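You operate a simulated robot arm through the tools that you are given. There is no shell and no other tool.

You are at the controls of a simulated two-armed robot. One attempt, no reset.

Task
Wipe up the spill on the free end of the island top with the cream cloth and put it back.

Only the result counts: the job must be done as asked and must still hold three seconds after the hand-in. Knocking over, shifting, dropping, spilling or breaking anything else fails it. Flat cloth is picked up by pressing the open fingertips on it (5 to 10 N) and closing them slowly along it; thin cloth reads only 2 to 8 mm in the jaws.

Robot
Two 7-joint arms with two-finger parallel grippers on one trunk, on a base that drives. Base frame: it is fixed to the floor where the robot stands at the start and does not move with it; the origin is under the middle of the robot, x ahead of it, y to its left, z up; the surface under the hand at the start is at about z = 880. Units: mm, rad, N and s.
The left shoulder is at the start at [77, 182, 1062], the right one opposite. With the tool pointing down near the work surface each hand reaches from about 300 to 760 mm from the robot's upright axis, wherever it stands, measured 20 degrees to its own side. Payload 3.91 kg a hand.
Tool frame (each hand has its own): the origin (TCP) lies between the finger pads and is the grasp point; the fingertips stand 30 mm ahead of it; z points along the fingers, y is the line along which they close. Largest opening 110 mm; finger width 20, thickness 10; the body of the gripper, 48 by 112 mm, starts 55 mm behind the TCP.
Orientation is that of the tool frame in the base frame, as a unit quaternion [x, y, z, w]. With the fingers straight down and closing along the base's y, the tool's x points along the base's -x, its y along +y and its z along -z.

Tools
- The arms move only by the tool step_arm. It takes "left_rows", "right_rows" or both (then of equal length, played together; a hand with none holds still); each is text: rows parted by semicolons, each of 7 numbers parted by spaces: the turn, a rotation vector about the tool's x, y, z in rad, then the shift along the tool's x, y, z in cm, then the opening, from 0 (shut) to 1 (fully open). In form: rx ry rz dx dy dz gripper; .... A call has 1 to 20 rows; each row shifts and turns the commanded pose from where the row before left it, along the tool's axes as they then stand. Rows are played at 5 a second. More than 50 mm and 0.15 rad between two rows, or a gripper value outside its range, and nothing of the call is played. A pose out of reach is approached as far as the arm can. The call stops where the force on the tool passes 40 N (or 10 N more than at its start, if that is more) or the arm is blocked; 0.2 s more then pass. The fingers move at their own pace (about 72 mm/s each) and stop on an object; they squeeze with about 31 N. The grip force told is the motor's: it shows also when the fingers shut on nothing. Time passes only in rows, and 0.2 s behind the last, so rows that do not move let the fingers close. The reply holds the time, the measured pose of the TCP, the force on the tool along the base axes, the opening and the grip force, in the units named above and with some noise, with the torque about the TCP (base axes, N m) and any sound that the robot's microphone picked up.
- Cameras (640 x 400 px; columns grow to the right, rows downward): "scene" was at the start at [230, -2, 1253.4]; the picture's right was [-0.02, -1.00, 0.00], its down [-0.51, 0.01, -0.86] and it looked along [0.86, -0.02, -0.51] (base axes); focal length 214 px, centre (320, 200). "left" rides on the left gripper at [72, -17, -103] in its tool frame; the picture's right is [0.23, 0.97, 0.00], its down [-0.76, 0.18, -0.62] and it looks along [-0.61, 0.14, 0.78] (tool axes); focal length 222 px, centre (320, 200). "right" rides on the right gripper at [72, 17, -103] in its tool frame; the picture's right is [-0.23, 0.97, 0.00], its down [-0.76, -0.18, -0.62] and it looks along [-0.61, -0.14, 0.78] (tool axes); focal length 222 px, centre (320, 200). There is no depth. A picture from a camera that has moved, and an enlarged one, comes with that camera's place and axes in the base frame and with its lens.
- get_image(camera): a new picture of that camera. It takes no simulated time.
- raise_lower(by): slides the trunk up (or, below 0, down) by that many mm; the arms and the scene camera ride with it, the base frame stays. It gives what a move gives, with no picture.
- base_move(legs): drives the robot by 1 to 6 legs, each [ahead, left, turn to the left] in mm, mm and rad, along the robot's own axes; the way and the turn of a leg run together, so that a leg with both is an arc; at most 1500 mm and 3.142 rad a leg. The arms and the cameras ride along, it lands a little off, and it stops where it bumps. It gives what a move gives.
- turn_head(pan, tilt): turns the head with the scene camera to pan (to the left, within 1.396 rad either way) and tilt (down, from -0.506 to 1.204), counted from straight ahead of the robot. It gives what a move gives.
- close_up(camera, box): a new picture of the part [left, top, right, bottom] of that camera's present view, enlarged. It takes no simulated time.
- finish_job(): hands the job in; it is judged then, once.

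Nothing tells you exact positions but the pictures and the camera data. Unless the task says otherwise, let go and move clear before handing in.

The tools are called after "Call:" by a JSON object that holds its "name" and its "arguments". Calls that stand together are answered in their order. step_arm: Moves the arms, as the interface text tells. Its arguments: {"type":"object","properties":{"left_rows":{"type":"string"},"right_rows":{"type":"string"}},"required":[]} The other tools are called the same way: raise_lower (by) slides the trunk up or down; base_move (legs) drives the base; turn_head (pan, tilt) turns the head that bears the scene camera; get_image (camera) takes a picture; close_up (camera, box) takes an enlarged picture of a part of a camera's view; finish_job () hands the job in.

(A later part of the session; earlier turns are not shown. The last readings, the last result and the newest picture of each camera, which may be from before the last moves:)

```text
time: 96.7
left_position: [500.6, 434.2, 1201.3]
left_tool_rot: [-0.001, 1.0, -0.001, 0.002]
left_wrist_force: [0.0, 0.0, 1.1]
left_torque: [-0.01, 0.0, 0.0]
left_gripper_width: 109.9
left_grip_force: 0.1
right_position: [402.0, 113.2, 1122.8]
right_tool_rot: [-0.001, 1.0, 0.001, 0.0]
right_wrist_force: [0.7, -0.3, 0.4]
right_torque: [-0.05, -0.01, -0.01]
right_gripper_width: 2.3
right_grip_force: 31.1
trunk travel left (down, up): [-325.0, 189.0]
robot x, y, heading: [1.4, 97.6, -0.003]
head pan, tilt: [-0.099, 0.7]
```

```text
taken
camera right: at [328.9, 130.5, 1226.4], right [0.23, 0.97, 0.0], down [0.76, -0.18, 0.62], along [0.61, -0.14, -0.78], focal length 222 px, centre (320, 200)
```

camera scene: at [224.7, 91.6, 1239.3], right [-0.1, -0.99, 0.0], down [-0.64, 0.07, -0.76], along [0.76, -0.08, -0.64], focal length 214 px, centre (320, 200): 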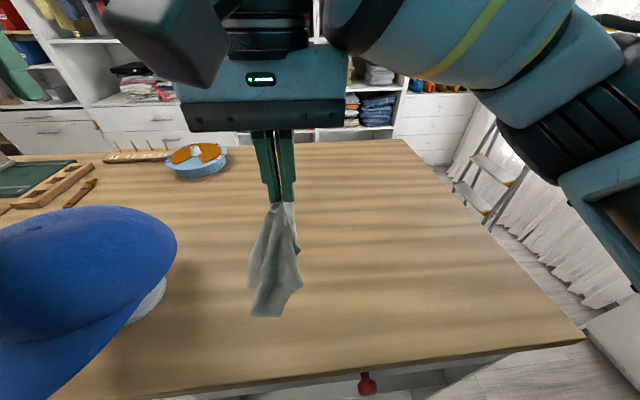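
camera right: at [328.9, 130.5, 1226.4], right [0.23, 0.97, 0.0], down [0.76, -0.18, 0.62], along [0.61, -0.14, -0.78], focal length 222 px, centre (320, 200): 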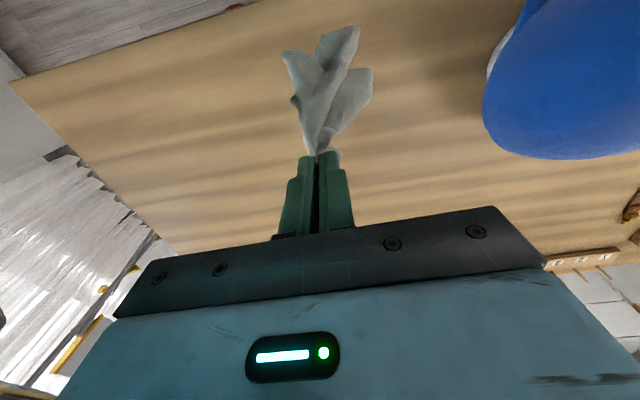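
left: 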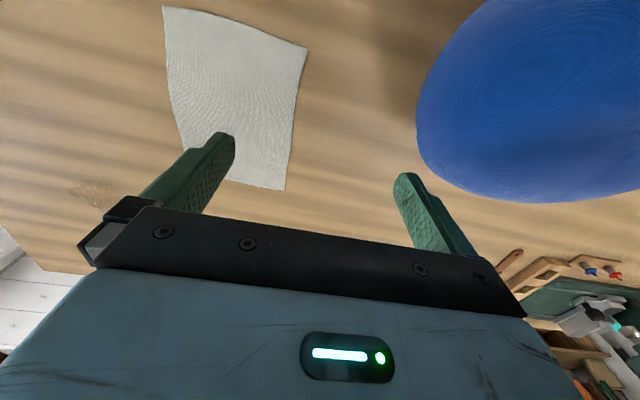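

The cloth hangs just above the near edge of its old spot. I lay it down along an arc going forward, then pull it the last 40 mm so it straightens.

Call:
{"name": "step_arm", "arguments": {"right_rows": "0 0 0 0 0.1 2.0 0;0 0 0 0 0.1 2.05 0;0 0 0 -2.67 0 0.21 0;0 0 0 -2.61 0 0.63 0;0 0 0 -2.48 0 1.02 0;0 0 0 -2.29 0 1.41 0;0 0 0 -2.04 0 1.74 0;0 0 0 -1.74 0 2.04 0;0 0 0 -1.41 0 2.29 0;0 0 0 -1.02 0 2.48 0;0 0 0 -0.63 0 2.61 0;0 0 0 -0.21 0 1.9 0;0 0 0 0 0 0 0"}}

Call:
{"name": "close_up", "arguments": {"camera": "scene", "box": [200, 130, 420, 310]}}

Call:
{"name": "get_image", "arguments": {"camera": "right"}}

```text
time: 99.5
left_position: [501.6, 434.7, 1202.0]
left_tool_rot: [0.0, 1.0, -0.001, 0.002]
left_wrist_force: [-1.0, -0.1, 0.2]
left_torque: [0.03, 0.01, -0.02]
left_gripper_width: 109.9
left_grip_force: 0.0
right_position: [572.8, 114.6, 917.9]
right_tool_rot: [0.001, 1.0, 0.0, 0.001]
right_wrist_force: [0.1, 0.0, 0.7]
right_torque: [-0.02, 0.0, -0.02]
right_gripper_width: 2.0
right_grip_force: 30.6
trunk travel left (down, up): [-325.0, 189.0]
robot x, y, heading: [-2.7, 99.2, -0.003]
head pan, tilt: [-0.099, 0.7]
```

```text
2.22 times, centred on (310, 220) of scene
camera zoom: at [224.5, 91.7, 1239.4], right [-0.1, -0.99, 0.0], down [-0.64, 0.06, -0.77], along [0.76, -0.08, -0.64], focal length 477 px, centre (342, 156)
```

zoom: 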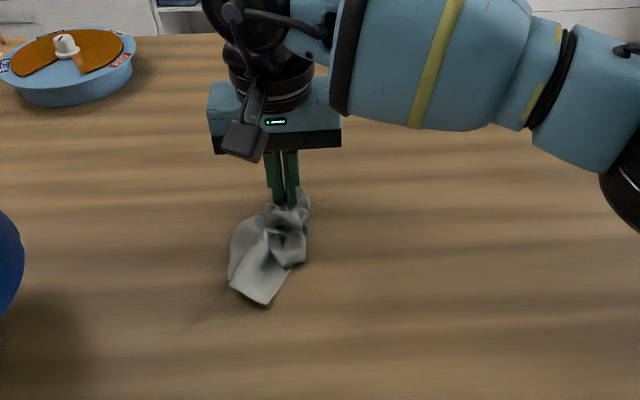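

```text
taken
camera right: at [499.9, 131.9, 1021.5], right [0.23, 0.97, 0.0], down [0.76, -0.18, 0.62], along [0.61, -0.14, -0.78], focal length 222 px, centre (320, 200)
```

right: 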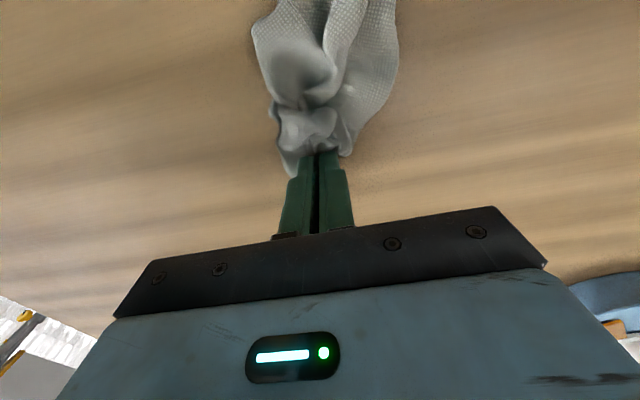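

The cloth landed bunched (near end at x≈459, grip at 573). I drag it forward a bit to see how well it straightens.

Call:
{"name": "step_arm", "arguments": {"right_rows": "0 0 0 -1.4 0 0 0;0 0 0 -1.4 0 0 0;0 0 0 -1.4 0 0 0;0 0 0 -1.4 0 0 0;0 0 0 -1.4 0 0 0;0 0 0 -1.4 0 0 0;0 0 0 0 0 0 0"}}

Call:
{"name": "close_up", "arguments": {"camera": "scene", "box": [200, 130, 420, 310]}}

Call:
{"name": "get_image", "arguments": {"camera": "right"}}

```text
time: 101.1
left_position: [501.3, 433.4, 1201.7]
left_tool_rot: [0.0, 1.0, -0.001, 0.002]
left_wrist_force: [-0.4, -0.6, 0.4]
left_torque: [0.0, -0.01, -0.04]
left_gripper_width: 109.7
left_grip_force: 0.0
right_position: [656.7, 115.6, 917.8]
right_tool_rot: [0.0, 1.0, 0.001, 0.001]
right_wrist_force: [0.1, 0.2, 0.0]
right_torque: [0.03, 0.01, -0.04]
right_gripper_width: 2.1
right_grip_force: 31.3
trunk travel left (down, up): [-325.0, 189.0]
robot x, y, heading: [1.6, 102.5, -0.005]
head pan, tilt: [-0.099, 0.7]
```

```text
2.22 times, centred on (310, 220) of scene
camera zoom: at [224.7, 91.2, 1239.3], right [-0.1, -0.99, 0.0], down [-0.64, 0.07, -0.76], along [0.76, -0.08, -0.64], focal length 477 px, centre (342, 156)
```

zoom: 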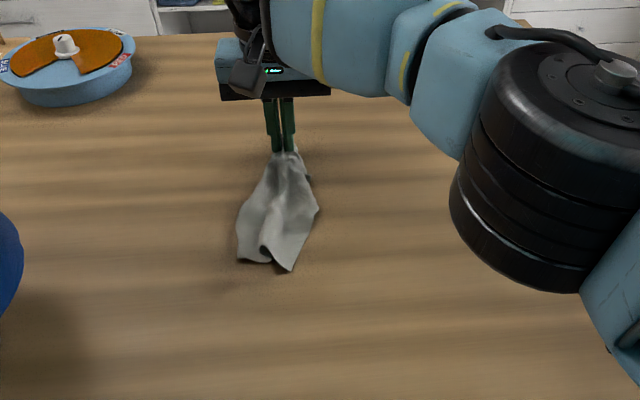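

```text
taken
camera right: at [584.4, 133.5, 1021.5], right [0.23, 0.97, 0.0], down [0.76, -0.18, 0.62], along [0.61, -0.14, -0.78], focal length 222 px, centre (320, 200)
```

right: 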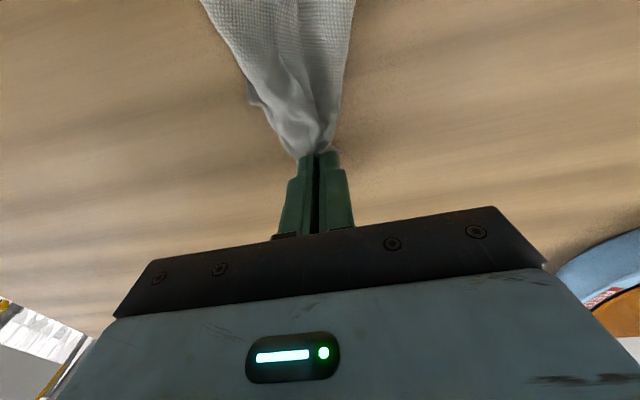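

Dragging straightens it lengthwise, but it needs to sit about 45 mm further back, and its hanging length is shorter than I assumed. I lift it again, bring it back, and let it settle before re-laying.

Call:
{"name": "step_arm", "arguments": {"right_rows": "0 0 0 0.6 0 -2.4 0;0 0 0 0.9 0 -2.4 0;0 0 0 0.9 0 -2.4 0;0 0 0 0.9 0 -2.4 0;0 0 0 0.9 0 -2.4 0;0 0 0 0.9 0 -2.4 0;0 0 0 0.9 0 -2.4 0;0 0 0 0.9 0 -2.4 0;0 0 0 2.8 0 0 0;0 0 0 2.8 0 0 0;0 0 0 2.8 0 0 0;0 0 0 2.8 0 0 0;0 0 0 2.6 0 0 0;0 0 0 0 0 0 0;0 0 0 0 0 0 0;0 0 0 0 0 0 0;0 0 0 0 0 0 0;0 0 0 0 0 0 0"}}

Call:
{"name": "close_up", "arguments": {"camera": "scene", "box": [200, 130, 420, 310]}}

Call:
{"name": "close_up", "arguments": {"camera": "right", "box": [220, 0, 420, 160]}}

```text
time: 104.9
left_position: [500.0, 434.1, 1201.6]
left_tool_rot: [0.0, 1.0, -0.001, 0.003]
left_wrist_force: [-0.3, 0.0, -0.3]
left_torque: [0.0, 0.0, 0.01]
left_gripper_width: 109.7
left_grip_force: 0.0
right_position: [446.3, 117.4, 1110.4]
right_tool_rot: [0.001, 1.0, 0.001, 0.002]
right_wrist_force: [0.0, 1.4, -0.2]
right_torque: [-0.01, 0.02, -0.01]
right_gripper_width: 2.0
right_grip_force: 31.1
trunk travel left (down, up): [-325.0, 189.0]
robot x, y, heading: [-1.3, 102.9, -0.001]
head pan, tilt: [-0.099, 0.7]
```

```text
2.22 times, centred on (310, 220) of scene
camera zoom: at [224.6, 91.7, 1239.4], right [-0.1, -0.99, 0.0], down [-0.64, 0.07, -0.76], along [0.76, -0.08, -0.64], focal length 477 px, centre (342, 156)
```

zoom: 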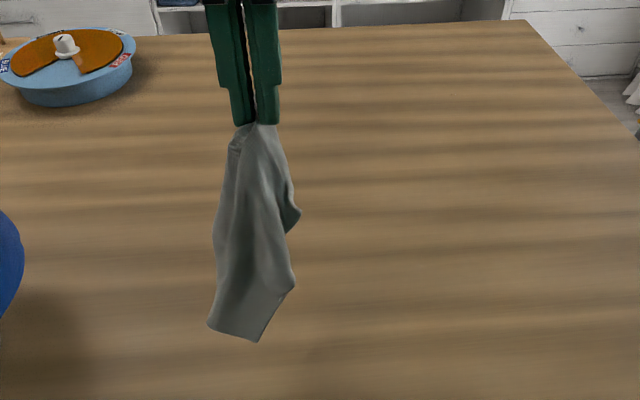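

```text
2.50 times, centred on (320, 80) of right
camera zoom: at [374.5, 134.5, 1213.7], right [0.23, 0.97, 0.0], down [0.76, -0.18, 0.62], along [0.61, -0.14, -0.78], focal length 555 px, centre (320, 500)
```

zoom: 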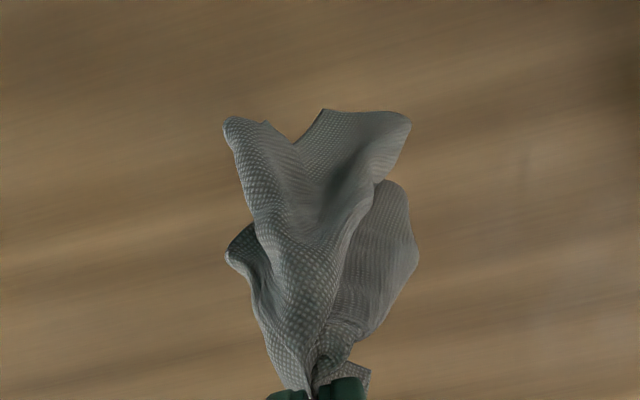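

Call:
{"name": "step_arm", "arguments": {"right_rows": "0 0 0 0.3 -0.1 1.95 0;0 0 0 0.3 -0.1 1.95 0;0 0 0 0 0 0 0;0 0 0 -2.5 0 0.2 0;0 0 0 -2.44 0 0.58 0;0 0 0 -2.32 0 0.96 0;0 0 0 -2.15 0 1.32 0;0 0 0 -1.9 0 1.63 0;0 0 0 -1.63 0 1.9 0;0 0 0 -1.32 0 2.15 0;0 0 0 -0.96 0 2.32 0;0 0 0 -0.58 0 2.44 0;0 0 0 -0.4 0 1.6 0;0 0 0 -0.8 0 0 0;0 0 0 0 0 0 0"}}

Call:
{"name": "close_up", "arguments": {"camera": "scene", "box": [200, 130, 420, 310]}}

Call:
{"name": "get_image", "arguments": {"camera": "right"}}

```text
time: 108.1
left_position: [501.1, 435.0, 1201.5]
left_tool_rot: [-0.001, 1.0, -0.001, 0.002]
left_wrist_force: [0.5, 0.5, 0.1]
left_torque: [0.01, 0.0, 0.04]
left_gripper_width: 109.8
left_grip_force: 0.1
right_position: [613.8, 113.7, 919.9]
right_tool_rot: [0.0, 1.0, 0.001, 0.001]
right_wrist_force: [-0.8, -0.6, -0.3]
right_torque: [-0.01, 0.02, 0.01]
right_gripper_width: 2.4
right_grip_force: 31.1
trunk travel left (down, up): [-325.0, 189.0]
robot x, y, heading: [5.8, 101.3, -0.002]
head pan, tilt: [-0.099, 0.7]
```

```text
2.22 times, centred on (310, 220) of scene
camera zoom: at [224.6, 91.6, 1239.4], right [-0.1, -0.99, 0.0], down [-0.64, 0.07, -0.76], along [0.76, -0.08, -0.64], focal length 477 px, centre (342, 156)
```

zoom: 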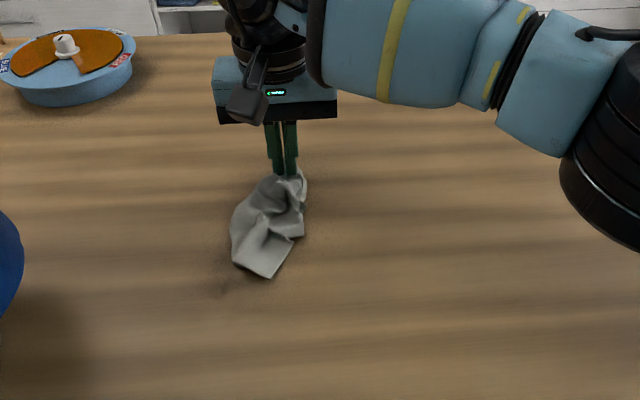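

```text
taken
camera right: at [541.4, 131.7, 1023.7], right [0.23, 0.97, 0.0], down [0.76, -0.18, 0.62], along [0.61, -0.14, -0.78], focal length 222 px, centre (320, 200)
```

right: 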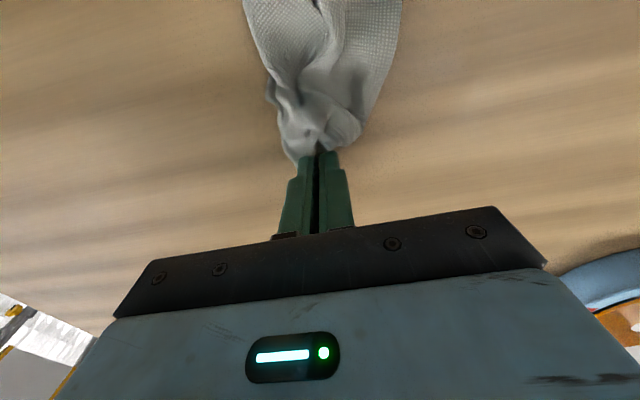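

There may be a faint mark near where the cloth end touched down; I zoom in to check that before releasing.

Call:
{"name": "close_up", "arguments": {"camera": "scene", "box": [240, 210, 340, 280]}}

Call:
{"name": "close_up", "arguments": {"camera": "scene", "box": [260, 180, 320, 230]}}

Call:
{"name": "get_image", "arguments": {"camera": "left"}}

```text
5.71 times, centred on (290, 245) of scene
camera zoom: at [224.6, 91.6, 1239.4], right [-0.1, -0.99, 0.0], down [-0.64, 0.07, -0.76], along [0.76, -0.08, -0.64], focal length 1226 px, centre (491, -57)
```

zoom: 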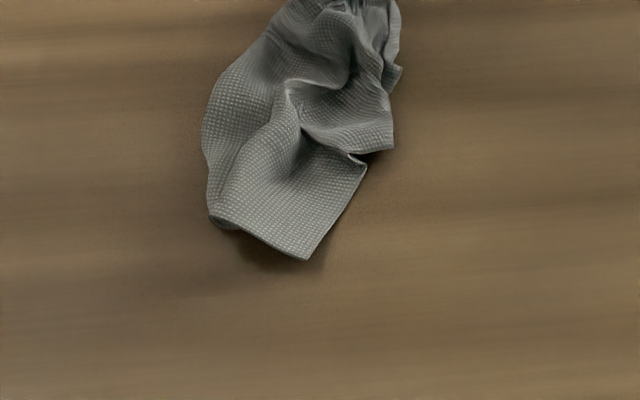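

```text
8.00 times, centred on (290, 205) of scene
camera zoom: at [224.6, 91.6, 1239.4], right [-0.1, -0.99, 0.0], down [-0.64, 0.07, -0.76], along [0.76, -0.08, -0.64], focal length 1716 px, centre (560, 160)
```

zoom: 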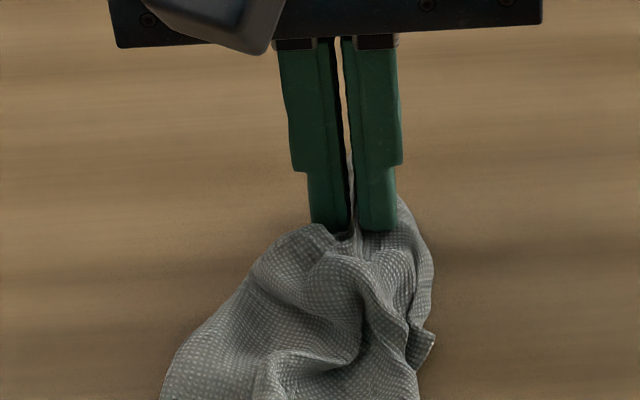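

```text
taken
camera left: at [427.0, 417.3, 1305.6], right [-0.23, 0.97, 0.0], down [0.76, 0.18, 0.63], along [0.61, 0.14, -0.78], focal length 222 px, centre (320, 200)
```

left: 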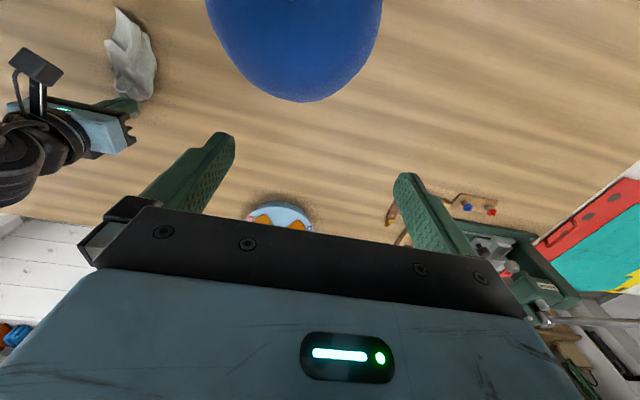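

It's only shadow, no mark. The drag is what straightens it, so I re-lay starting further back (x≈360) and finish with a ~95 mm pull ending at the original grip point.

Call:
{"name": "step_arm", "arguments": {"right_rows": "0 0 0 0.6 0 -2.4 0;0 0 0 0.9 0 -2.4 0;0 0 0 0.9 0 -2.4 0;0 0 0 0.9 0 -2.4 0;0 0 0 0.9 0 -2.4 0;0 0 0 0.9 0 -2.4 0;0 0 0 0.9 0 -2.4 0;0 0 0 0.9 0 -2.4 0;0 0 0 3.05 0 0 0;0 0 0 3.05 0 0 0;0 0 0 3.05 0 0 0;0 0 0 3.05 0 0 0;0 0 0 3.05 0 0 0;0 0 0 3.05 0 0 0;0 0 0 0 0 0 0;0 0 0 0 0 0 0;0 0 0 0 0 0 0;0 0 0 0 0 0 0"}}

Call:
{"name": "get_image", "arguments": {"camera": "scene"}}

Call:
{"name": "get_image", "arguments": {"camera": "right"}}

```text
time: 111.9
left_position: [500.5, 433.8, 1201.9]
left_tool_rot: [0.0, 1.0, -0.001, 0.001]
left_wrist_force: [-0.5, -0.2, -0.3]
left_torque: [-0.02, 0.03, -0.01]
left_gripper_width: 110.0
left_grip_force: 0.1
right_position: [364.4, 116.7, 1111.1]
right_tool_rot: [0.0, 1.0, 0.001, 0.0]
right_wrist_force: [0.0, 0.9, -0.3]
right_torque: [0.01, -0.02, 0.03]
right_gripper_width: 2.3
right_grip_force: 31.0
trunk travel left (down, up): [-325.0, 189.0]
robot x, y, heading: [-0.2, 98.7, -0.003]
head pan, tilt: [-0.099, 0.7]
```

```text
taken
camera scene: at [224.6, 91.7, 1239.4], right [-0.1, -0.99, 0.0], down [-0.64, 0.07, -0.76], along [0.76, -0.08, -0.64], focal length 214 px, centre (320, 200)
```

scene: 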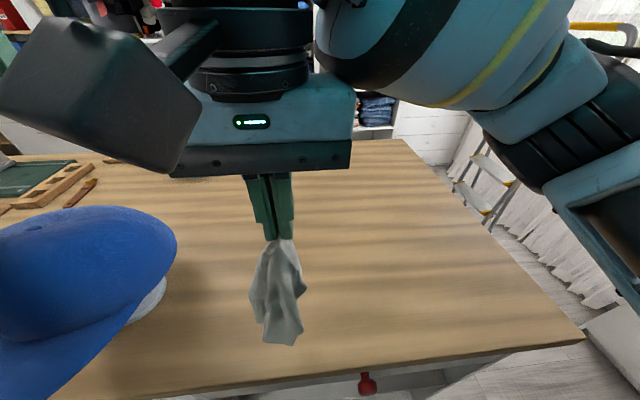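

```text
taken
camera right: at [290.0, 133.5, 1214.1], right [0.23, 0.97, 0.0], down [0.76, -0.18, 0.62], along [0.61, -0.14, -0.78], focal length 222 px, centre (320, 200)
```

right: 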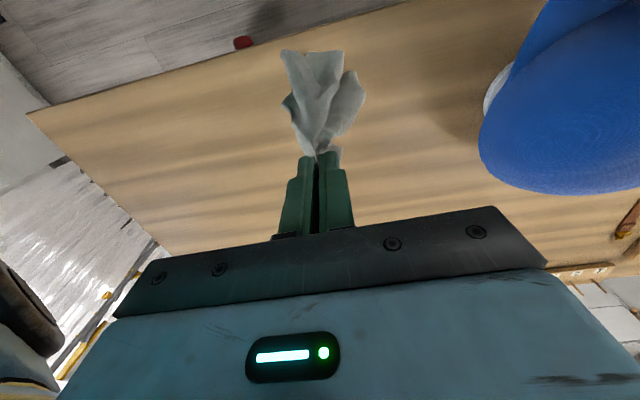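

Call:
{"name": "step_arm", "arguments": {"right_rows": "0 0 0 0 -0.1 1.95 0;0 0 0 0 -0.1 1.95 0;0 0 0 0 0 0 0;0 0 0 -2.5 0 0.2 0;0 0 0 -2.44 0 0.58 0;0 0 0 -2.32 0 0.96 0;0 0 0 -2.15 0 1.32 0;0 0 0 -1.9 0 1.63 0;0 0 0 -1.63 0 1.9 0;0 0 0 -1.32 0 2.15 0;0 0 0 -0.96 0 2.32 0;0 0 0 -0.58 0 2.44 0;0 0 0 -0.4 0 1.5 0;0 0 0 -1.4 0 0 0;0 0 0 -1.4 0 0 0;0 0 0 -1.4 0 0 0;0 0 0 -1.4 0 0 0;0 0 0 -1.4 0 0 0;0 0 0 -1.4 0 0 0;0 0 0 0 0 0 0"}}

Call:
{"name": "close_up", "arguments": {"camera": "scene", "box": [200, 130, 420, 310]}}

Call:
{"name": "get_image", "arguments": {"camera": "right"}}

```text
time: 116.1
left_position: [501.3, 434.1, 1202.8]
left_tool_rot: [0.0, 1.0, -0.001, 0.002]
left_wrist_force: [0.7, 0.4, 0.5]
left_torque: [-0.01, 0.01, -0.01]
left_gripper_width: 109.8
left_grip_force: 0.0
right_position: [607.8, 113.1, 920.5]
right_tool_rot: [0.001, 1.0, 0.001, 0.0]
right_wrist_force: [-0.4, -0.4, 0.1]
right_torque: [0.01, 0.03, -0.01]
right_gripper_width: 2.1
right_grip_force: 31.1
trunk travel left (down, up): [-325.0, 189.0]
robot x, y, heading: [-2.6, 96.8, -0.0]
head pan, tilt: [-0.099, 0.7]
```

```text
2.22 times, centred on (310, 220) of scene
camera zoom: at [224.5, 91.6, 1239.4], right [-0.1, -0.99, 0.0], down [-0.64, 0.07, -0.77], along [0.76, -0.08, -0.64], focal length 477 px, centre (342, 156)
```

zoom: 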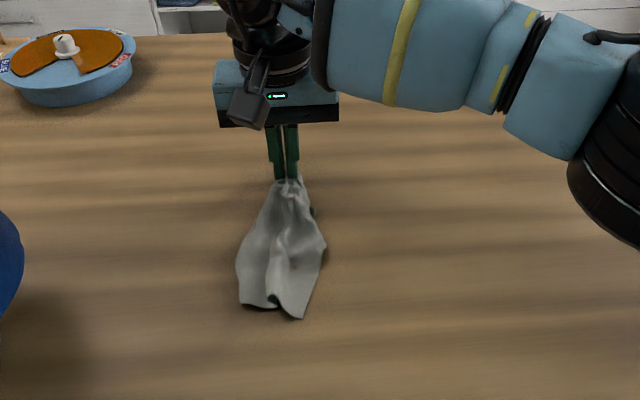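

```text
taken
camera right: at [535.5, 130.4, 1023.8], right [0.23, 0.97, 0.0], down [0.76, -0.18, 0.62], along [0.61, -0.14, -0.78], focal length 222 px, centre (320, 200)
```

right: 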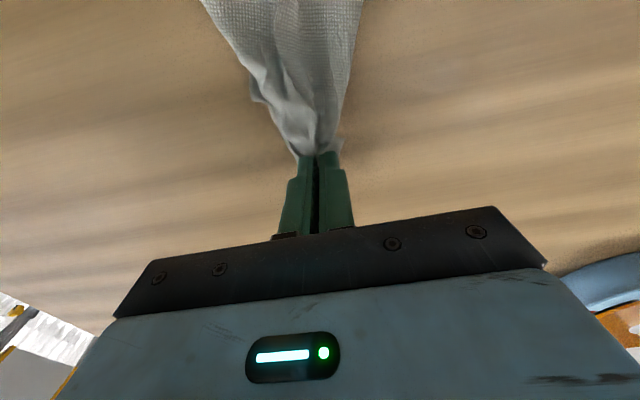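

Much better: the cloth now runs straight from x≈451 to ≈636, centred near (545, 118). I press lightly and open the fingers slowly so they spread the gather as they let go.

Call:
{"name": "step_arm", "arguments": {"right_rows": "0 0 0 -0.2 0 0.4 0;0 0 0 -0.2 0 0.2 0;0 0 0 0 0 0.1 0;0 0 0 0 0 0 0"}}

```text
time: 117.1
left_position: [501.1, 433.2, 1202.6]
left_tool_rot: [0.0, 1.0, -0.001, 0.002]
left_wrist_force: [0.1, -0.4, -0.1]
left_torque: [0.04, -0.02, -0.04]
left_gripper_width: 110.0
left_grip_force: 0.1
right_position: [611.8, 111.3, 914.2]
right_tool_rot: [0.0, 1.0, 0.001, 0.001]
right_wrist_force: [-0.1, 0.3, 0.4]
right_torque: [-0.03, 0.01, 0.02]
right_gripper_width: 2.4
right_grip_force: 30.7
trunk travel left (down, up): [-325.0, 189.0]
robot x, y, heading: [-2.1, 101.9, 0.001]
head pan, tilt: [-0.099, 0.7]
```

Call:
{"name": "step_arm", "arguments": {"right_rows": "0 0 0 0 0.2 0.1 0;0 0 0 0 0 0.1 0;0 0 0 0 0 0.1 0;0 0 0 0 0 0 0"}}

```text
time: 118.1
left_position: [500.8, 434.2, 1202.6]
left_tool_rot: [0.0, 1.0, 0.0, 0.003]
left_wrist_force: [0.0, 0.4, 0.9]
left_torque: [-0.03, -0.01, -0.01]
left_gripper_width: 109.9
left_grip_force: 0.2
right_position: [613.4, 115.8, 912.7]
right_tool_rot: [0.0, 1.0, 0.0, 0.001]
right_wrist_force: [-0.7, -1.7, 2.3]
right_torque: [-0.06, 0.0, 0.04]
right_gripper_width: 2.3
right_grip_force: 31.0
trunk travel left (down, up): [-325.0, 189.0]
robot x, y, heading: [-1.6, 99.9, -0.003]
head pan, tilt: [-0.099, 0.7]
```

Call:
{"name": "step_arm", "arguments": {"right_rows": "0 0 0 0 0 0.08 0;0 0 0 0 0 0 0.03;0 0 0 0 0 0 0.07;0 0 0 0 0 0 0.11;0 0 0 0 0 0 0.15;0 0 0 0 0 0 0.19;0 0 0 0 0 0 0.23;0 0 0 0 0 0 0.27;0 0 0 0 0 0 0.31;0 0 0 0 0 0 0.35;0 0 0 0 0 0 0.4;0 0 0 0 0 0 0.45;0 0 0 0 0 0 0.5;0 0 0 0 0 0 0.55;0 0 0 0 0 0 0.55"}}

Call:
{"name": "get_image", "arguments": {"camera": "right"}}

Call:
{"name": "close_up", "arguments": {"camera": "scene", "box": [200, 130, 420, 310]}}

```text
time: 121.3
left_position: [501.3, 434.3, 1203.0]
left_tool_rot: [0.0, 1.0, -0.002, 0.002]
left_wrist_force: [0.6, 0.5, 0.3]
left_torque: [0.01, 0.03, 0.0]
left_gripper_width: 110.1
left_grip_force: 0.1
right_position: [613.9, 115.7, 911.0]
right_tool_rot: [0.0, 1.0, 0.001, 0.001]
right_wrist_force: [-0.1, 1.2, 3.2]
right_torque: [-0.07, -0.01, -0.02]
right_gripper_width: 59.9
right_grip_force: 0.0
trunk travel left (down, up): [-325.0, 189.0]
robot x, y, heading: [1.9, 100.8, 0.001]
head pan, tilt: [-0.099, 0.7]
```

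```text
taken
camera right: at [540.4, 133.1, 1015.3], right [0.23, 0.97, 0.0], down [0.76, -0.18, 0.62], along [0.61, -0.14, -0.78], focal length 222 px, centre (320, 200)
```

right: 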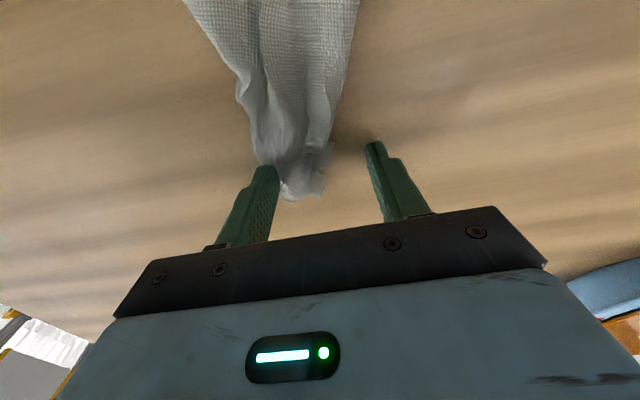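

```text
2.22 times, centred on (310, 220) of scene
camera zoom: at [224.4, 91.8, 1239.4], right [-0.1, -0.99, 0.0], down [-0.64, 0.06, -0.77], along [0.76, -0.08, -0.64], focal length 477 px, centre (342, 156)
```

zoom: 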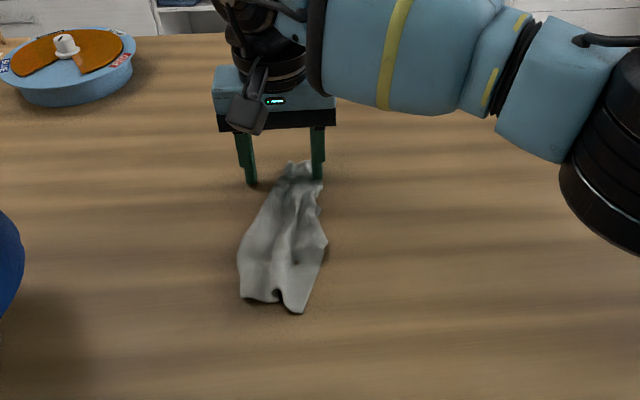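

The cloth is released and lies straight on its place but still gathered in width. I'll spread it with the reverse of the pick-up: press nearly closed fingertips on the middle and open them outward. First lift and look.

Call:
{"name": "step_arm", "arguments": {"right_rows": "0 0 0 0 0 -1.0 0.7;0 0 0 0 0 -2.0 0.7;0 0 0 0 0 -2.0 0.5;0 0 0 1.0 0 -1.0 0.3;0 0 0 1.0 -0.4 0 0.1;0 0 0 0.8 -0.3 0 0.08;0 0 0 0 0 0 0.08"}}

Call:
{"name": "get_image", "arguments": {"camera": "right"}}

Call:
{"name": "close_up", "arguments": {"camera": "scene", "box": [230, 170, 350, 290]}}

```text
time: 122.9
left_position: [501.3, 435.0, 1202.6]
left_tool_rot: [0.0, 1.0, -0.001, 0.002]
left_wrist_force: [-0.4, 0.2, -1.0]
left_torque: [-0.01, 0.01, -0.01]
left_gripper_width: 109.8
left_grip_force: 0.0
right_position: [583.2, 108.8, 971.8]
right_tool_rot: [0.0, 1.0, 0.001, 0.0]
right_wrist_force: [0.3, -0.1, -0.7]
right_torque: [0.04, 0.01, 0.0]
right_gripper_width: 8.8
right_grip_force: 0.0
trunk travel left (down, up): [-325.0, 189.0]
robot x, y, heading: [4.3, 100.1, -0.004]
head pan, tilt: [-0.099, 0.7]
```

```text
taken
camera right: at [511.6, 126.9, 1074.8], right [0.23, 0.97, 0.0], down [0.76, -0.18, 0.62], along [0.61, -0.14, -0.78], focal length 222 px, centre (320, 200)
```

right: 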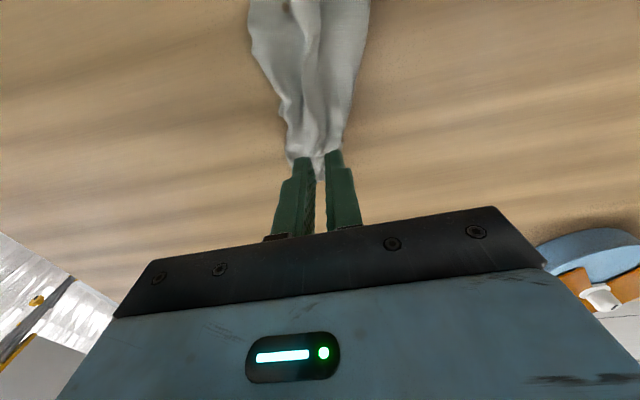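

```text
3.33 times, centred on (290, 230) of scene
camera zoom: at [224.7, 91.8, 1239.3], right [-0.1, -0.99, 0.0], down [-0.64, 0.06, -0.76], along [0.76, -0.08, -0.64], focal length 715 px, centre (420, 100)
```

zoom: 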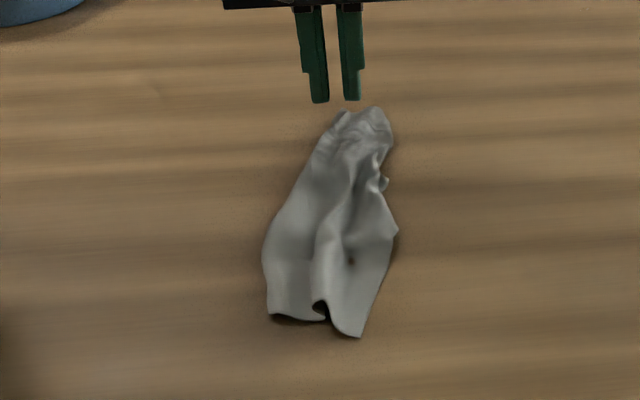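

The cloth spans x 448–644 already, y 77–161, with one pleat down the middle near y≈120. I place the fingertips either side of that pleat near x≈495 to spread it.

Call:
{"name": "step_arm", "arguments": {"right_rows": "0 0 0 2.93 0.37 0 0.27;0 0 0 2.93 0.37 0.4 0.27;0 0 0 2.93 0.37 0.8 0.27;0 0 0 0 0 1.5 0.27;0 0 0 0 0 1.5 0.27;0 0 0 0 0 0.9 0.27;0 0 0 0 0 0.3 0.27;0 0 0 0 0 0 0.27"}}

Call:
{"name": "close_up", "arguments": {"camera": "scene", "box": [230, 170, 350, 290]}}

```text
time: 124.7
left_position: [500.9, 435.3, 1202.4]
left_tool_rot: [0.0, 1.0, -0.001, 0.003]
left_wrist_force: [-0.1, 0.1, 0.1]
left_torque: [0.01, -0.02, -0.04]
left_gripper_width: 110.3
left_grip_force: 0.2
right_position: [497.2, 119.1, 917.4]
right_tool_rot: [0.001, 1.0, 0.002, 0.0]
right_wrist_force: [-0.7, 0.6, -0.6]
right_torque: [-0.03, 0.01, 0.01]
right_gripper_width: 29.5
right_grip_force: 0.1
trunk travel left (down, up): [-325.0, 189.0]
robot x, y, heading: [0.3, 99.8, 0.002]
head pan, tilt: [-0.099, 0.7]
```

```text
3.33 times, centred on (290, 230) of scene
camera zoom: at [224.6, 91.7, 1239.4], right [-0.1, -0.99, 0.0], down [-0.64, 0.07, -0.76], along [0.76, -0.08, -0.64], focal length 715 px, centre (420, 100)
```

zoom: 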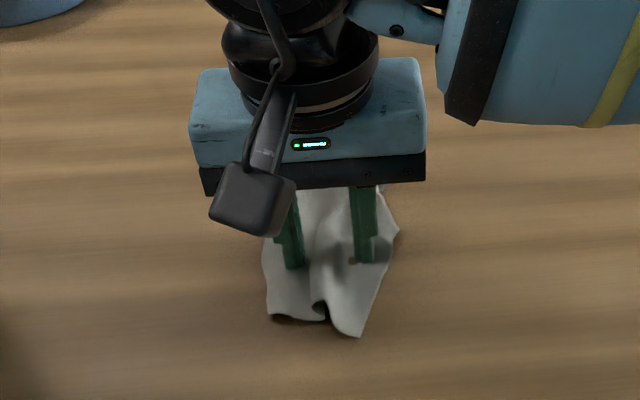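

Fingers straddle the pleat well. I press down gently.

Call:
{"name": "step_arm", "arguments": {"right_rows": "0 0 0 0 0 0.3 0.27;0 0 0 0 0 0.2 0.27;0 0 0 0 0 0.1 0.27;0 0 0 0 0 0 0.27"}}

```text
time: 125.7
left_position: [499.2, 434.5, 1202.5]
left_tool_rot: [0.0, 1.0, -0.001, 0.002]
left_wrist_force: [-0.6, -1.2, 0.0]
left_torque: [-0.02, 0.0, 0.0]
left_gripper_width: 110.0
left_grip_force: 0.1
right_position: [497.8, 119.1, 911.2]
right_tool_rot: [0.0, 1.0, 0.001, 0.001]
right_wrist_force: [-0.8, -0.8, 6.2]
right_torque: [0.05, 0.0, -0.01]
right_gripper_width: 29.2
right_grip_force: 0.0
trunk travel left (down, up): [-325.0, 189.0]
robot x, y, heading: [1.1, 99.7, -0.002]
head pan, tilt: [-0.099, 0.7]
```

Call:
{"name": "step_arm", "arguments": {"right_rows": "0 0 0 0 0 0 0.31;0 0 0 0 0 0 0.35;0 0 0 0 0 0 0.39;0 0 0 0 0 0 0.43;0 0 0 0 0 0 0.47;0 0 0 0 0 0 0.51;0 0 0 0 0 0 0.55;0 0 0 0 0 0 0.59;0 0 0 0 0 0 0.63;0 0 0 0 0 0 0.67;0 0 0 0 0 0 0.71;0 0 0 0 0 0 0.75;0 0 0 0 0 0 0.79;0 0 0 0 0 0 0.82;0 0 0 0 0 0 0.82"}}

Call:
{"name": "close_up", "arguments": {"camera": "scene", "box": [230, 170, 350, 290]}}

```text
time: 128.9
left_position: [498.9, 432.8, 1202.8]
left_tool_rot: [0.0, 1.0, 0.0, 0.003]
left_wrist_force: [-0.2, -0.2, -0.3]
left_torque: [-0.01, -0.01, 0.0]
left_gripper_width: 109.8
left_grip_force: 0.0
right_position: [497.9, 119.1, 911.8]
right_tool_rot: [0.0, 1.0, 0.0, 0.001]
right_wrist_force: [0.5, -2.6, 10.0]
right_torque: [0.39, -0.04, -0.03]
right_gripper_width: 88.8
right_grip_force: 0.1
trunk travel left (down, up): [-325.0, 189.0]
robot x, y, heading: [0.4, 101.4, -0.004]
head pan, tilt: [-0.099, 0.7]
```

```text
3.33 times, centred on (290, 230) of scene
camera zoom: at [223.9, 91.3, 1239.5], right [-0.1, -0.99, 0.0], down [-0.64, 0.07, -0.77], along [0.76, -0.08, -0.64], focal length 715 px, centre (420, 100)
```

zoom: 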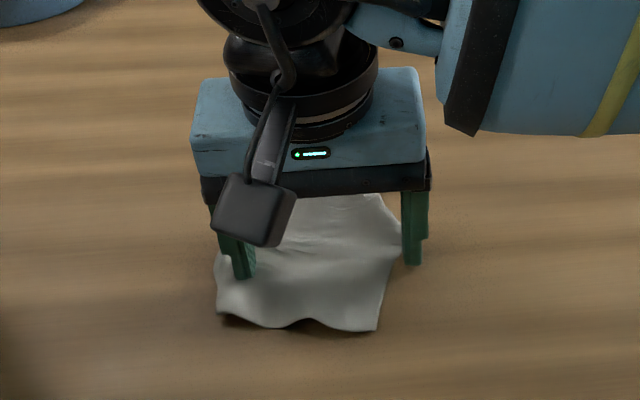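

Excellent – the near half spread out flat. I lift and look before doing the far half.

Call:
{"name": "step_arm", "arguments": {"right_rows": "0 0 0 0 0 -1.0 0.82;0 0 0 0 0 -2.5 0.82;0 0 0 0 0 -2.5 0.6;0 0 0 -2.5 0 -1.5 0.4;0 0 0 -2.5 0 0 0.3;0 0 0 -2.5 0 0 0.3;0 0 0 -2.0 0 0 0.3;0 0 0 0 0 0 0.3"}}

Call:
{"name": "close_up", "arguments": {"camera": "scene", "box": [230, 170, 350, 290]}}

Call:
{"name": "get_image", "arguments": {"camera": "right"}}

```text
time: 130.7
left_position: [501.0, 433.1, 1203.0]
left_tool_rot: [0.0, 1.0, -0.001, 0.002]
left_wrist_force: [-0.6, 0.4, -0.4]
left_torque: [-0.03, -0.01, 0.01]
left_gripper_width: 109.9
left_grip_force: 0.0
right_position: [591.7, 119.8, 986.4]
right_tool_rot: [0.0, 1.0, 0.001, 0.001]
right_wrist_force: [-0.4, 0.8, -0.5]
right_torque: [-0.05, -0.03, 0.01]
right_gripper_width: 33.3
right_grip_force: 0.0
trunk travel left (down, up): [-325.0, 189.0]
robot x, y, heading: [3.0, 96.5, -0.006]
head pan, tilt: [-0.099, 0.7]
```

```text
3.33 times, centred on (290, 230) of scene
camera zoom: at [224.6, 91.6, 1239.4], right [-0.1, -0.99, 0.0], down [-0.64, 0.07, -0.77], along [0.76, -0.08, -0.64], focal length 715 px, centre (420, 100)
```

zoom: 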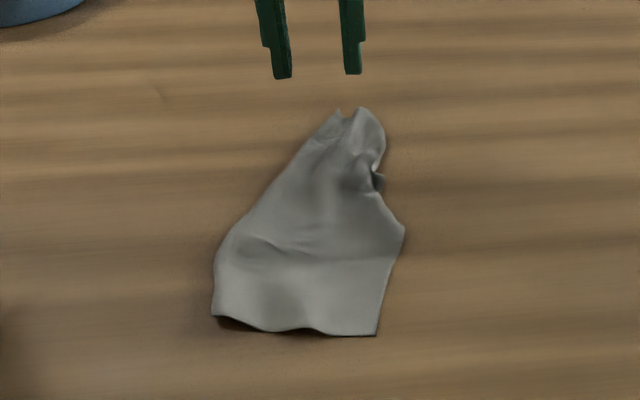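

```text
taken
camera right: at [519.2, 137.0, 1090.2], right [0.23, 0.97, 0.0], down [0.76, -0.18, 0.62], along [0.61, -0.14, -0.78], focal length 222 px, centre (320, 200)
```

right: 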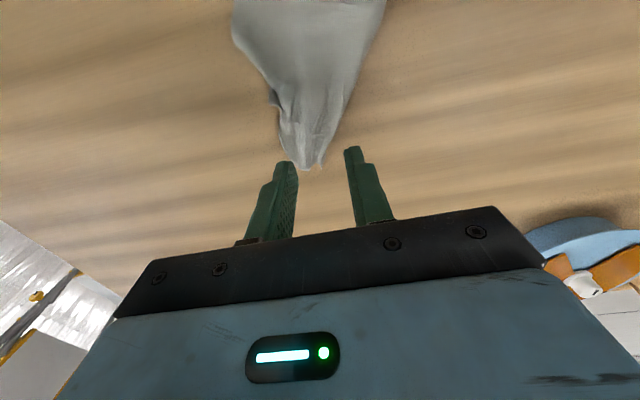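

The near half is nicely flat. Now the same spreading for the far half at about x=605, y=111.

Call:
{"name": "step_arm", "arguments": {"right_rows": "0 0 0 -0.65 -0.45 1.5 0.2;0 0 0 -0.65 -0.45 1.5 0.2;0 0 0 0 0 1.5 0.2;0 0 0 0 0 1.5 0.2;0 0 0 0 0 0.8 0.2;0 0 0 0 0 0.3 0.2;0 0 0 0 0 0.2 0.2;0 0 0 0 0 0 0.2"}}

Call:
{"name": "get_image", "arguments": {"camera": "right"}}

```text
time: 132.5
left_position: [499.6, 434.1, 1202.1]
left_tool_rot: [0.0, 1.0, 0.0, 0.002]
left_wrist_force: [-0.3, -0.1, 0.1]
left_torque: [-0.03, 0.0, 0.02]
left_gripper_width: 110.1
left_grip_force: 0.1
right_position: [603.9, 109.7, 913.1]
right_tool_rot: [0.0, 1.0, 0.001, 0.002]
right_wrist_force: [0.3, 0.4, 1.9]
right_torque: [0.03, -0.02, 0.01]
right_gripper_width: 22.2
right_grip_force: 0.1
trunk travel left (down, up): [-325.0, 189.0]
robot x, y, heading: [1.8, 104.9, 0.002]
head pan, tilt: [-0.099, 0.7]
```

```text
taken
camera right: at [531.2, 127.8, 1016.6], right [0.23, 0.97, 0.0], down [0.76, -0.18, 0.62], along [0.61, -0.14, -0.78], focal length 222 px, centre (320, 200)
```

right: 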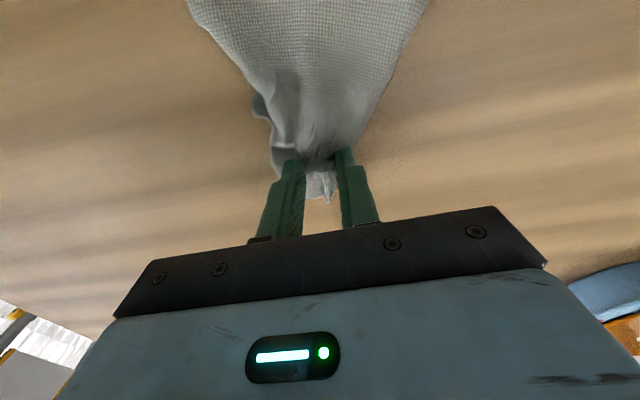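

Call:
{"name": "step_arm", "arguments": {"right_rows": "0 0 0 0 0 0.12 0.2;0 0 0 0 0 0.08 0.2;0 0 0 0 0 0 0.24;0 0 0 0 0 0 0.28;0 0 0 0 0 0 0.32;0 0 0 0 0 0 0.36;0 0 0 0 0 0 0.4;0 0 0 0 0 0 0.44;0 0 0 0 0 0 0.48;0 0 0 0 0 0 0.52;0 0 0 0 0 0 0.56;0 0 0 0 0 0 0.6;0 0 0 0 0 0 0.64;0 0 0 0 0 0 0.68;0 0 0 0 0 0 0.72;0 0 0 0 0 0 0.76;0 0 0 0 0 0 0.8;0 0 0 0 0 0 0.84;0 0 0 0 0 0 0.84"}}

Call:
{"name": "get_image", "arguments": {"camera": "right"}}

Call:
{"name": "close_up", "arguments": {"camera": "scene", "box": [230, 170, 350, 290]}}

```text
time: 136.5
left_position: [500.8, 434.9, 1202.1]
left_tool_rot: [0.0, 1.0, -0.001, 0.002]
left_wrist_force: [0.0, 0.5, 0.1]
left_torque: [0.0, 0.02, -0.01]
left_gripper_width: 110.0
left_grip_force: 0.1
right_position: [605.1, 111.5, 910.2]
right_tool_rot: [0.0, 1.0, 0.001, 0.001]
right_wrist_force: [-0.8, 2.7, 5.3]
right_torque: [-0.21, -0.04, -0.02]
right_gripper_width: 91.3
right_grip_force: 0.0
trunk travel left (down, up): [-325.0, 189.0]
robot x, y, heading: [-3.5, 99.5, 0.0]
head pan, tilt: [-0.099, 0.7]
```

```text
taken
camera right: at [532.1, 127.9, 1015.2], right [0.23, 0.97, 0.0], down [0.76, -0.18, 0.62], along [0.61, -0.14, -0.78], focal length 222 px, centre (320, 200)
```

right: 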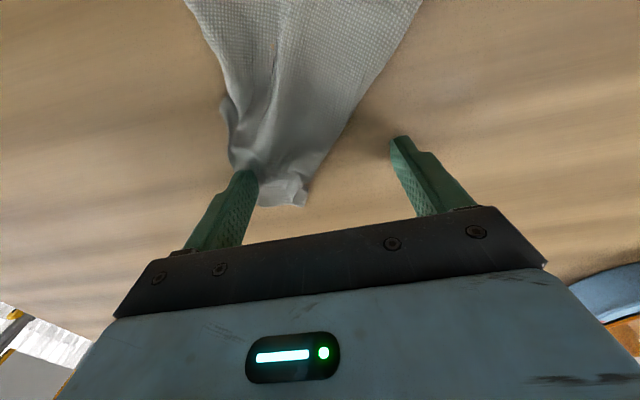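

```text
3.33 times, centred on (290, 230) of scene
camera zoom: at [224.2, 92.0, 1239.4], right [-0.1, -0.99, 0.0], down [-0.64, 0.06, -0.77], along [0.76, -0.08, -0.64], focal length 715 px, centre (420, 100)
```

zoom: 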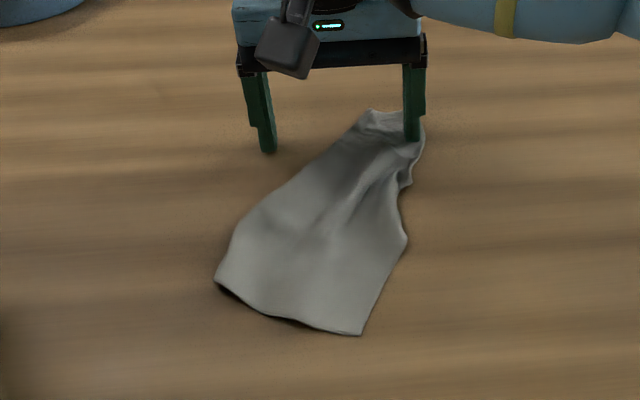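

The left finger slipped and the far end moved right by about 35 mm. I'll re-press with the right finger holding the right side still (moving the hand as it opens) while the left finger drags the left layer out to +y.

Call:
{"name": "step_arm", "arguments": {"right_rows": "0 0 0 0 0 -1.5 0.84;0 0 0 0 0 -2.0 0.6;0 0 0 0 -1.5 0 0.4;0 0 0 0 -1.6 0 0.27;0 0 0 0 0 0 0.27;0 0 0 0 0 0 0.27"}}

Call:
{"name": "get_image", "arguments": {"camera": "right"}}

Call:
{"name": "close_up", "arguments": {"camera": "scene", "box": [230, 170, 350, 290]}}

```text
time: 137.9
left_position: [501.0, 434.8, 1203.3]
left_tool_rot: [0.0, 1.0, -0.001, 0.002]
left_wrist_force: [0.9, -0.9, 0.4]
left_torque: [-0.03, -0.02, 0.01]
left_gripper_width: 110.0
left_grip_force: 0.0
right_position: [604.5, 77.9, 946.3]
right_tool_rot: [0.001, 1.0, 0.0, 0.0]
right_wrist_force: [-0.1, -0.2, -0.1]
right_torque: [-0.02, 0.01, -0.01]
right_gripper_width: 30.0
right_grip_force: 0.0
trunk travel left (down, up): [-325.0, 189.0]
robot x, y, heading: [0.1, 101.5, -0.005]
head pan, tilt: [-0.099, 0.7]
```

```text
taken
camera right: at [532.3, 95.6, 1050.6], right [0.23, 0.97, 0.0], down [0.76, -0.18, 0.62], along [0.61, -0.14, -0.78], focal length 222 px, centre (320, 200)
```

right: 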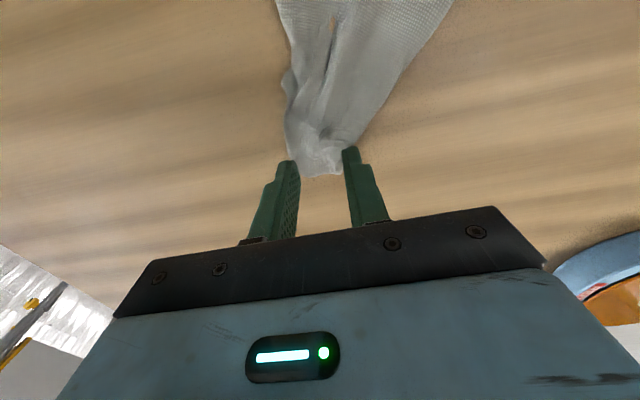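

```text
3.33 times, centred on (290, 230) of scene
camera zoom: at [224.6, 91.6, 1239.4], right [-0.1, -0.99, 0.0], down [-0.64, 0.07, -0.76], along [0.76, -0.08, -0.64], focal length 715 px, centre (420, 100)
```

zoom: 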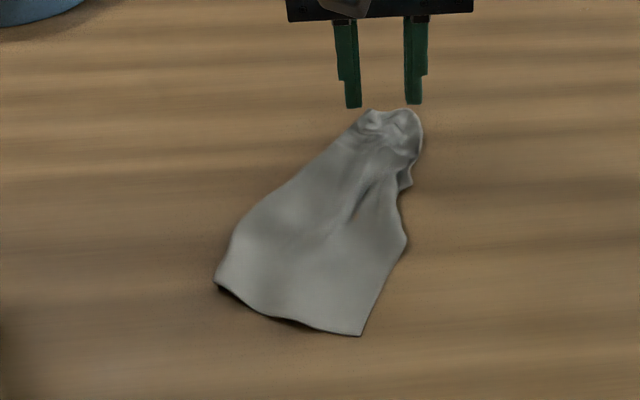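

Call:
{"name": "step_arm", "arguments": {"right_rows": "0 0 0 1.1 0.65 0 0.29;0 0 0 1.15 0.65 0 0.29;0 0 0 0 0 1.5 0.29;0 0 0 0 0 1.2 0.29;0 0 0 0 0 0.4 0.29;0 0 0 0 0 0.3 0.29;0 0 0 0 0 0 0.29"}}

Call:
{"name": "get_image", "arguments": {"camera": "right"}}

Call:
{"name": "close_up", "arguments": {"camera": "scene", "box": [230, 170, 350, 290]}}

```text
time: 139.5
left_position: [501.4, 433.9, 1202.8]
left_tool_rot: [0.0, 1.0, 0.0, 0.001]
left_wrist_force: [0.1, 0.1, 0.2]
left_torque: [0.0, -0.01, -0.02]
left_gripper_width: 110.0
left_grip_force: 0.0
right_position: [581.9, 92.4, 911.8]
right_tool_rot: [0.001, 1.0, 0.001, 0.0]
right_wrist_force: [-0.8, -1.0, 1.9]
right_torque: [-0.03, -0.02, -0.01]
right_gripper_width: 31.6
right_grip_force: 0.1
trunk travel left (down, up): [-325.0, 189.0]
robot x, y, heading: [-2.5, 98.4, -0.004]
head pan, tilt: [-0.099, 0.7]
```

```text
taken
camera right: at [509.1, 110.0, 1016.0], right [0.23, 0.97, 0.0], down [0.76, -0.18, 0.62], along [0.61, -0.14, -0.78], focal length 222 px, centre (320, 200)
```

right: 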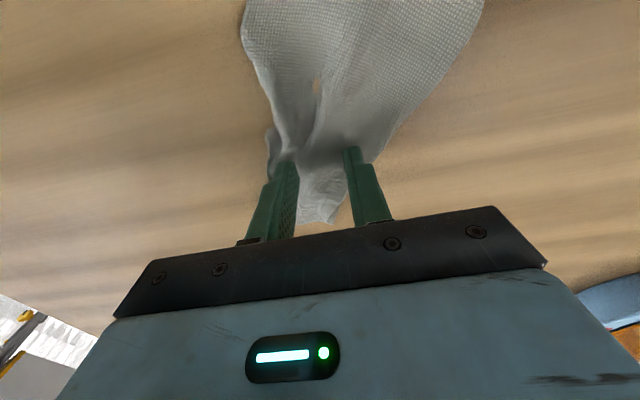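

```text
3.33 times, centred on (290, 230) of scene
camera zoom: at [224.4, 91.6, 1239.4], right [-0.1, -0.99, 0.0], down [-0.64, 0.07, -0.77], along [0.76, -0.08, -0.64], focal length 715 px, centre (420, 100)
```

zoom: 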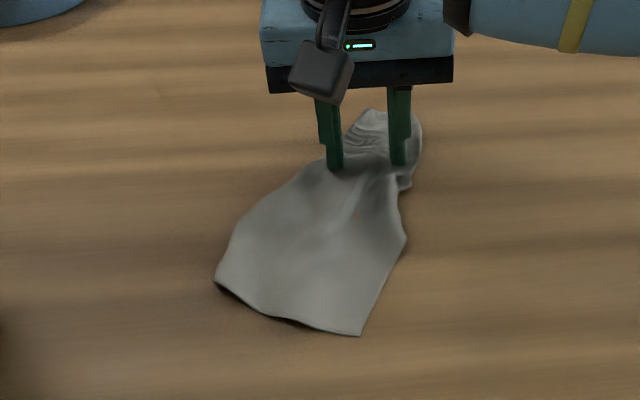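

Both fingertips are on the cloth, either side of the pleat. I press to about 7 N and open while drifting toward +y.

Call:
{"name": "step_arm", "arguments": {"right_rows": "0 0 0 0 0 0.12 0.29;0 0 0 0 0 0.08 0.29;0 0 0 0 0 0 0.29;0 0 0 0 0.15 0 0.33;0 0 0 0 0.15 0 0.37;0 0 0 0 0.15 0 0.41;0 0 0 0 0.15 0 0.45;0 0 0 0 0.15 0 0.49;0 0 0 0 0.15 0 0.53;0 0 0 0 0.15 0 0.57"}}

Call:
{"name": "close_up", "arguments": {"camera": "scene", "box": [230, 170, 350, 290]}}

Call:
{"name": "get_image", "arguments": {"camera": "right"}}

```text
time: 141.7
left_position: [499.6, 434.5, 1204.0]
left_tool_rot: [0.0, 1.0, -0.001, 0.003]
left_wrist_force: [-0.6, -0.6, 0.6]
left_torque: [0.0, 0.01, -0.01]
left_gripper_width: 110.0
left_grip_force: 0.1
right_position: [581.3, 103.6, 910.8]
right_tool_rot: [0.0, 1.0, 0.0, 0.002]
right_wrist_force: [0.7, 4.1, 20.5]
right_torque: [-0.57, -0.03, 0.08]
right_gripper_width: 60.6
right_grip_force: 0.0
trunk travel left (down, up): [-325.0, 189.0]
robot x, y, heading: [1.1, 98.2, -0.003]
head pan, tilt: [-0.099, 0.7]
```

```text
3.33 times, centred on (290, 230) of scene
camera zoom: at [223.3, 92.1, 1239.7], right [-0.1, -0.99, 0.0], down [-0.64, 0.06, -0.77], along [0.76, -0.08, -0.64], focal length 715 px, centre (420, 100)
```

zoom: 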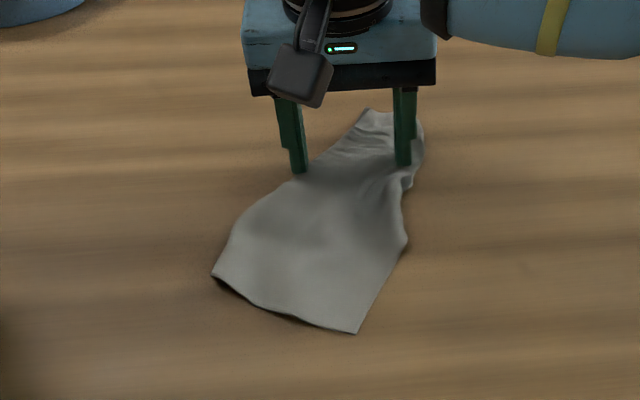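

```text
taken
camera right: at [508.4, 120.9, 1015.0], right [0.23, 0.97, 0.0], down [0.76, -0.18, 0.63], along [0.61, -0.14, -0.78], focal length 222 px, centre (320, 200)
```

right: 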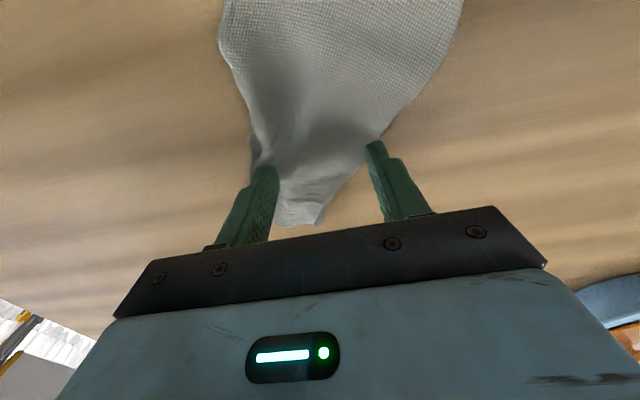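

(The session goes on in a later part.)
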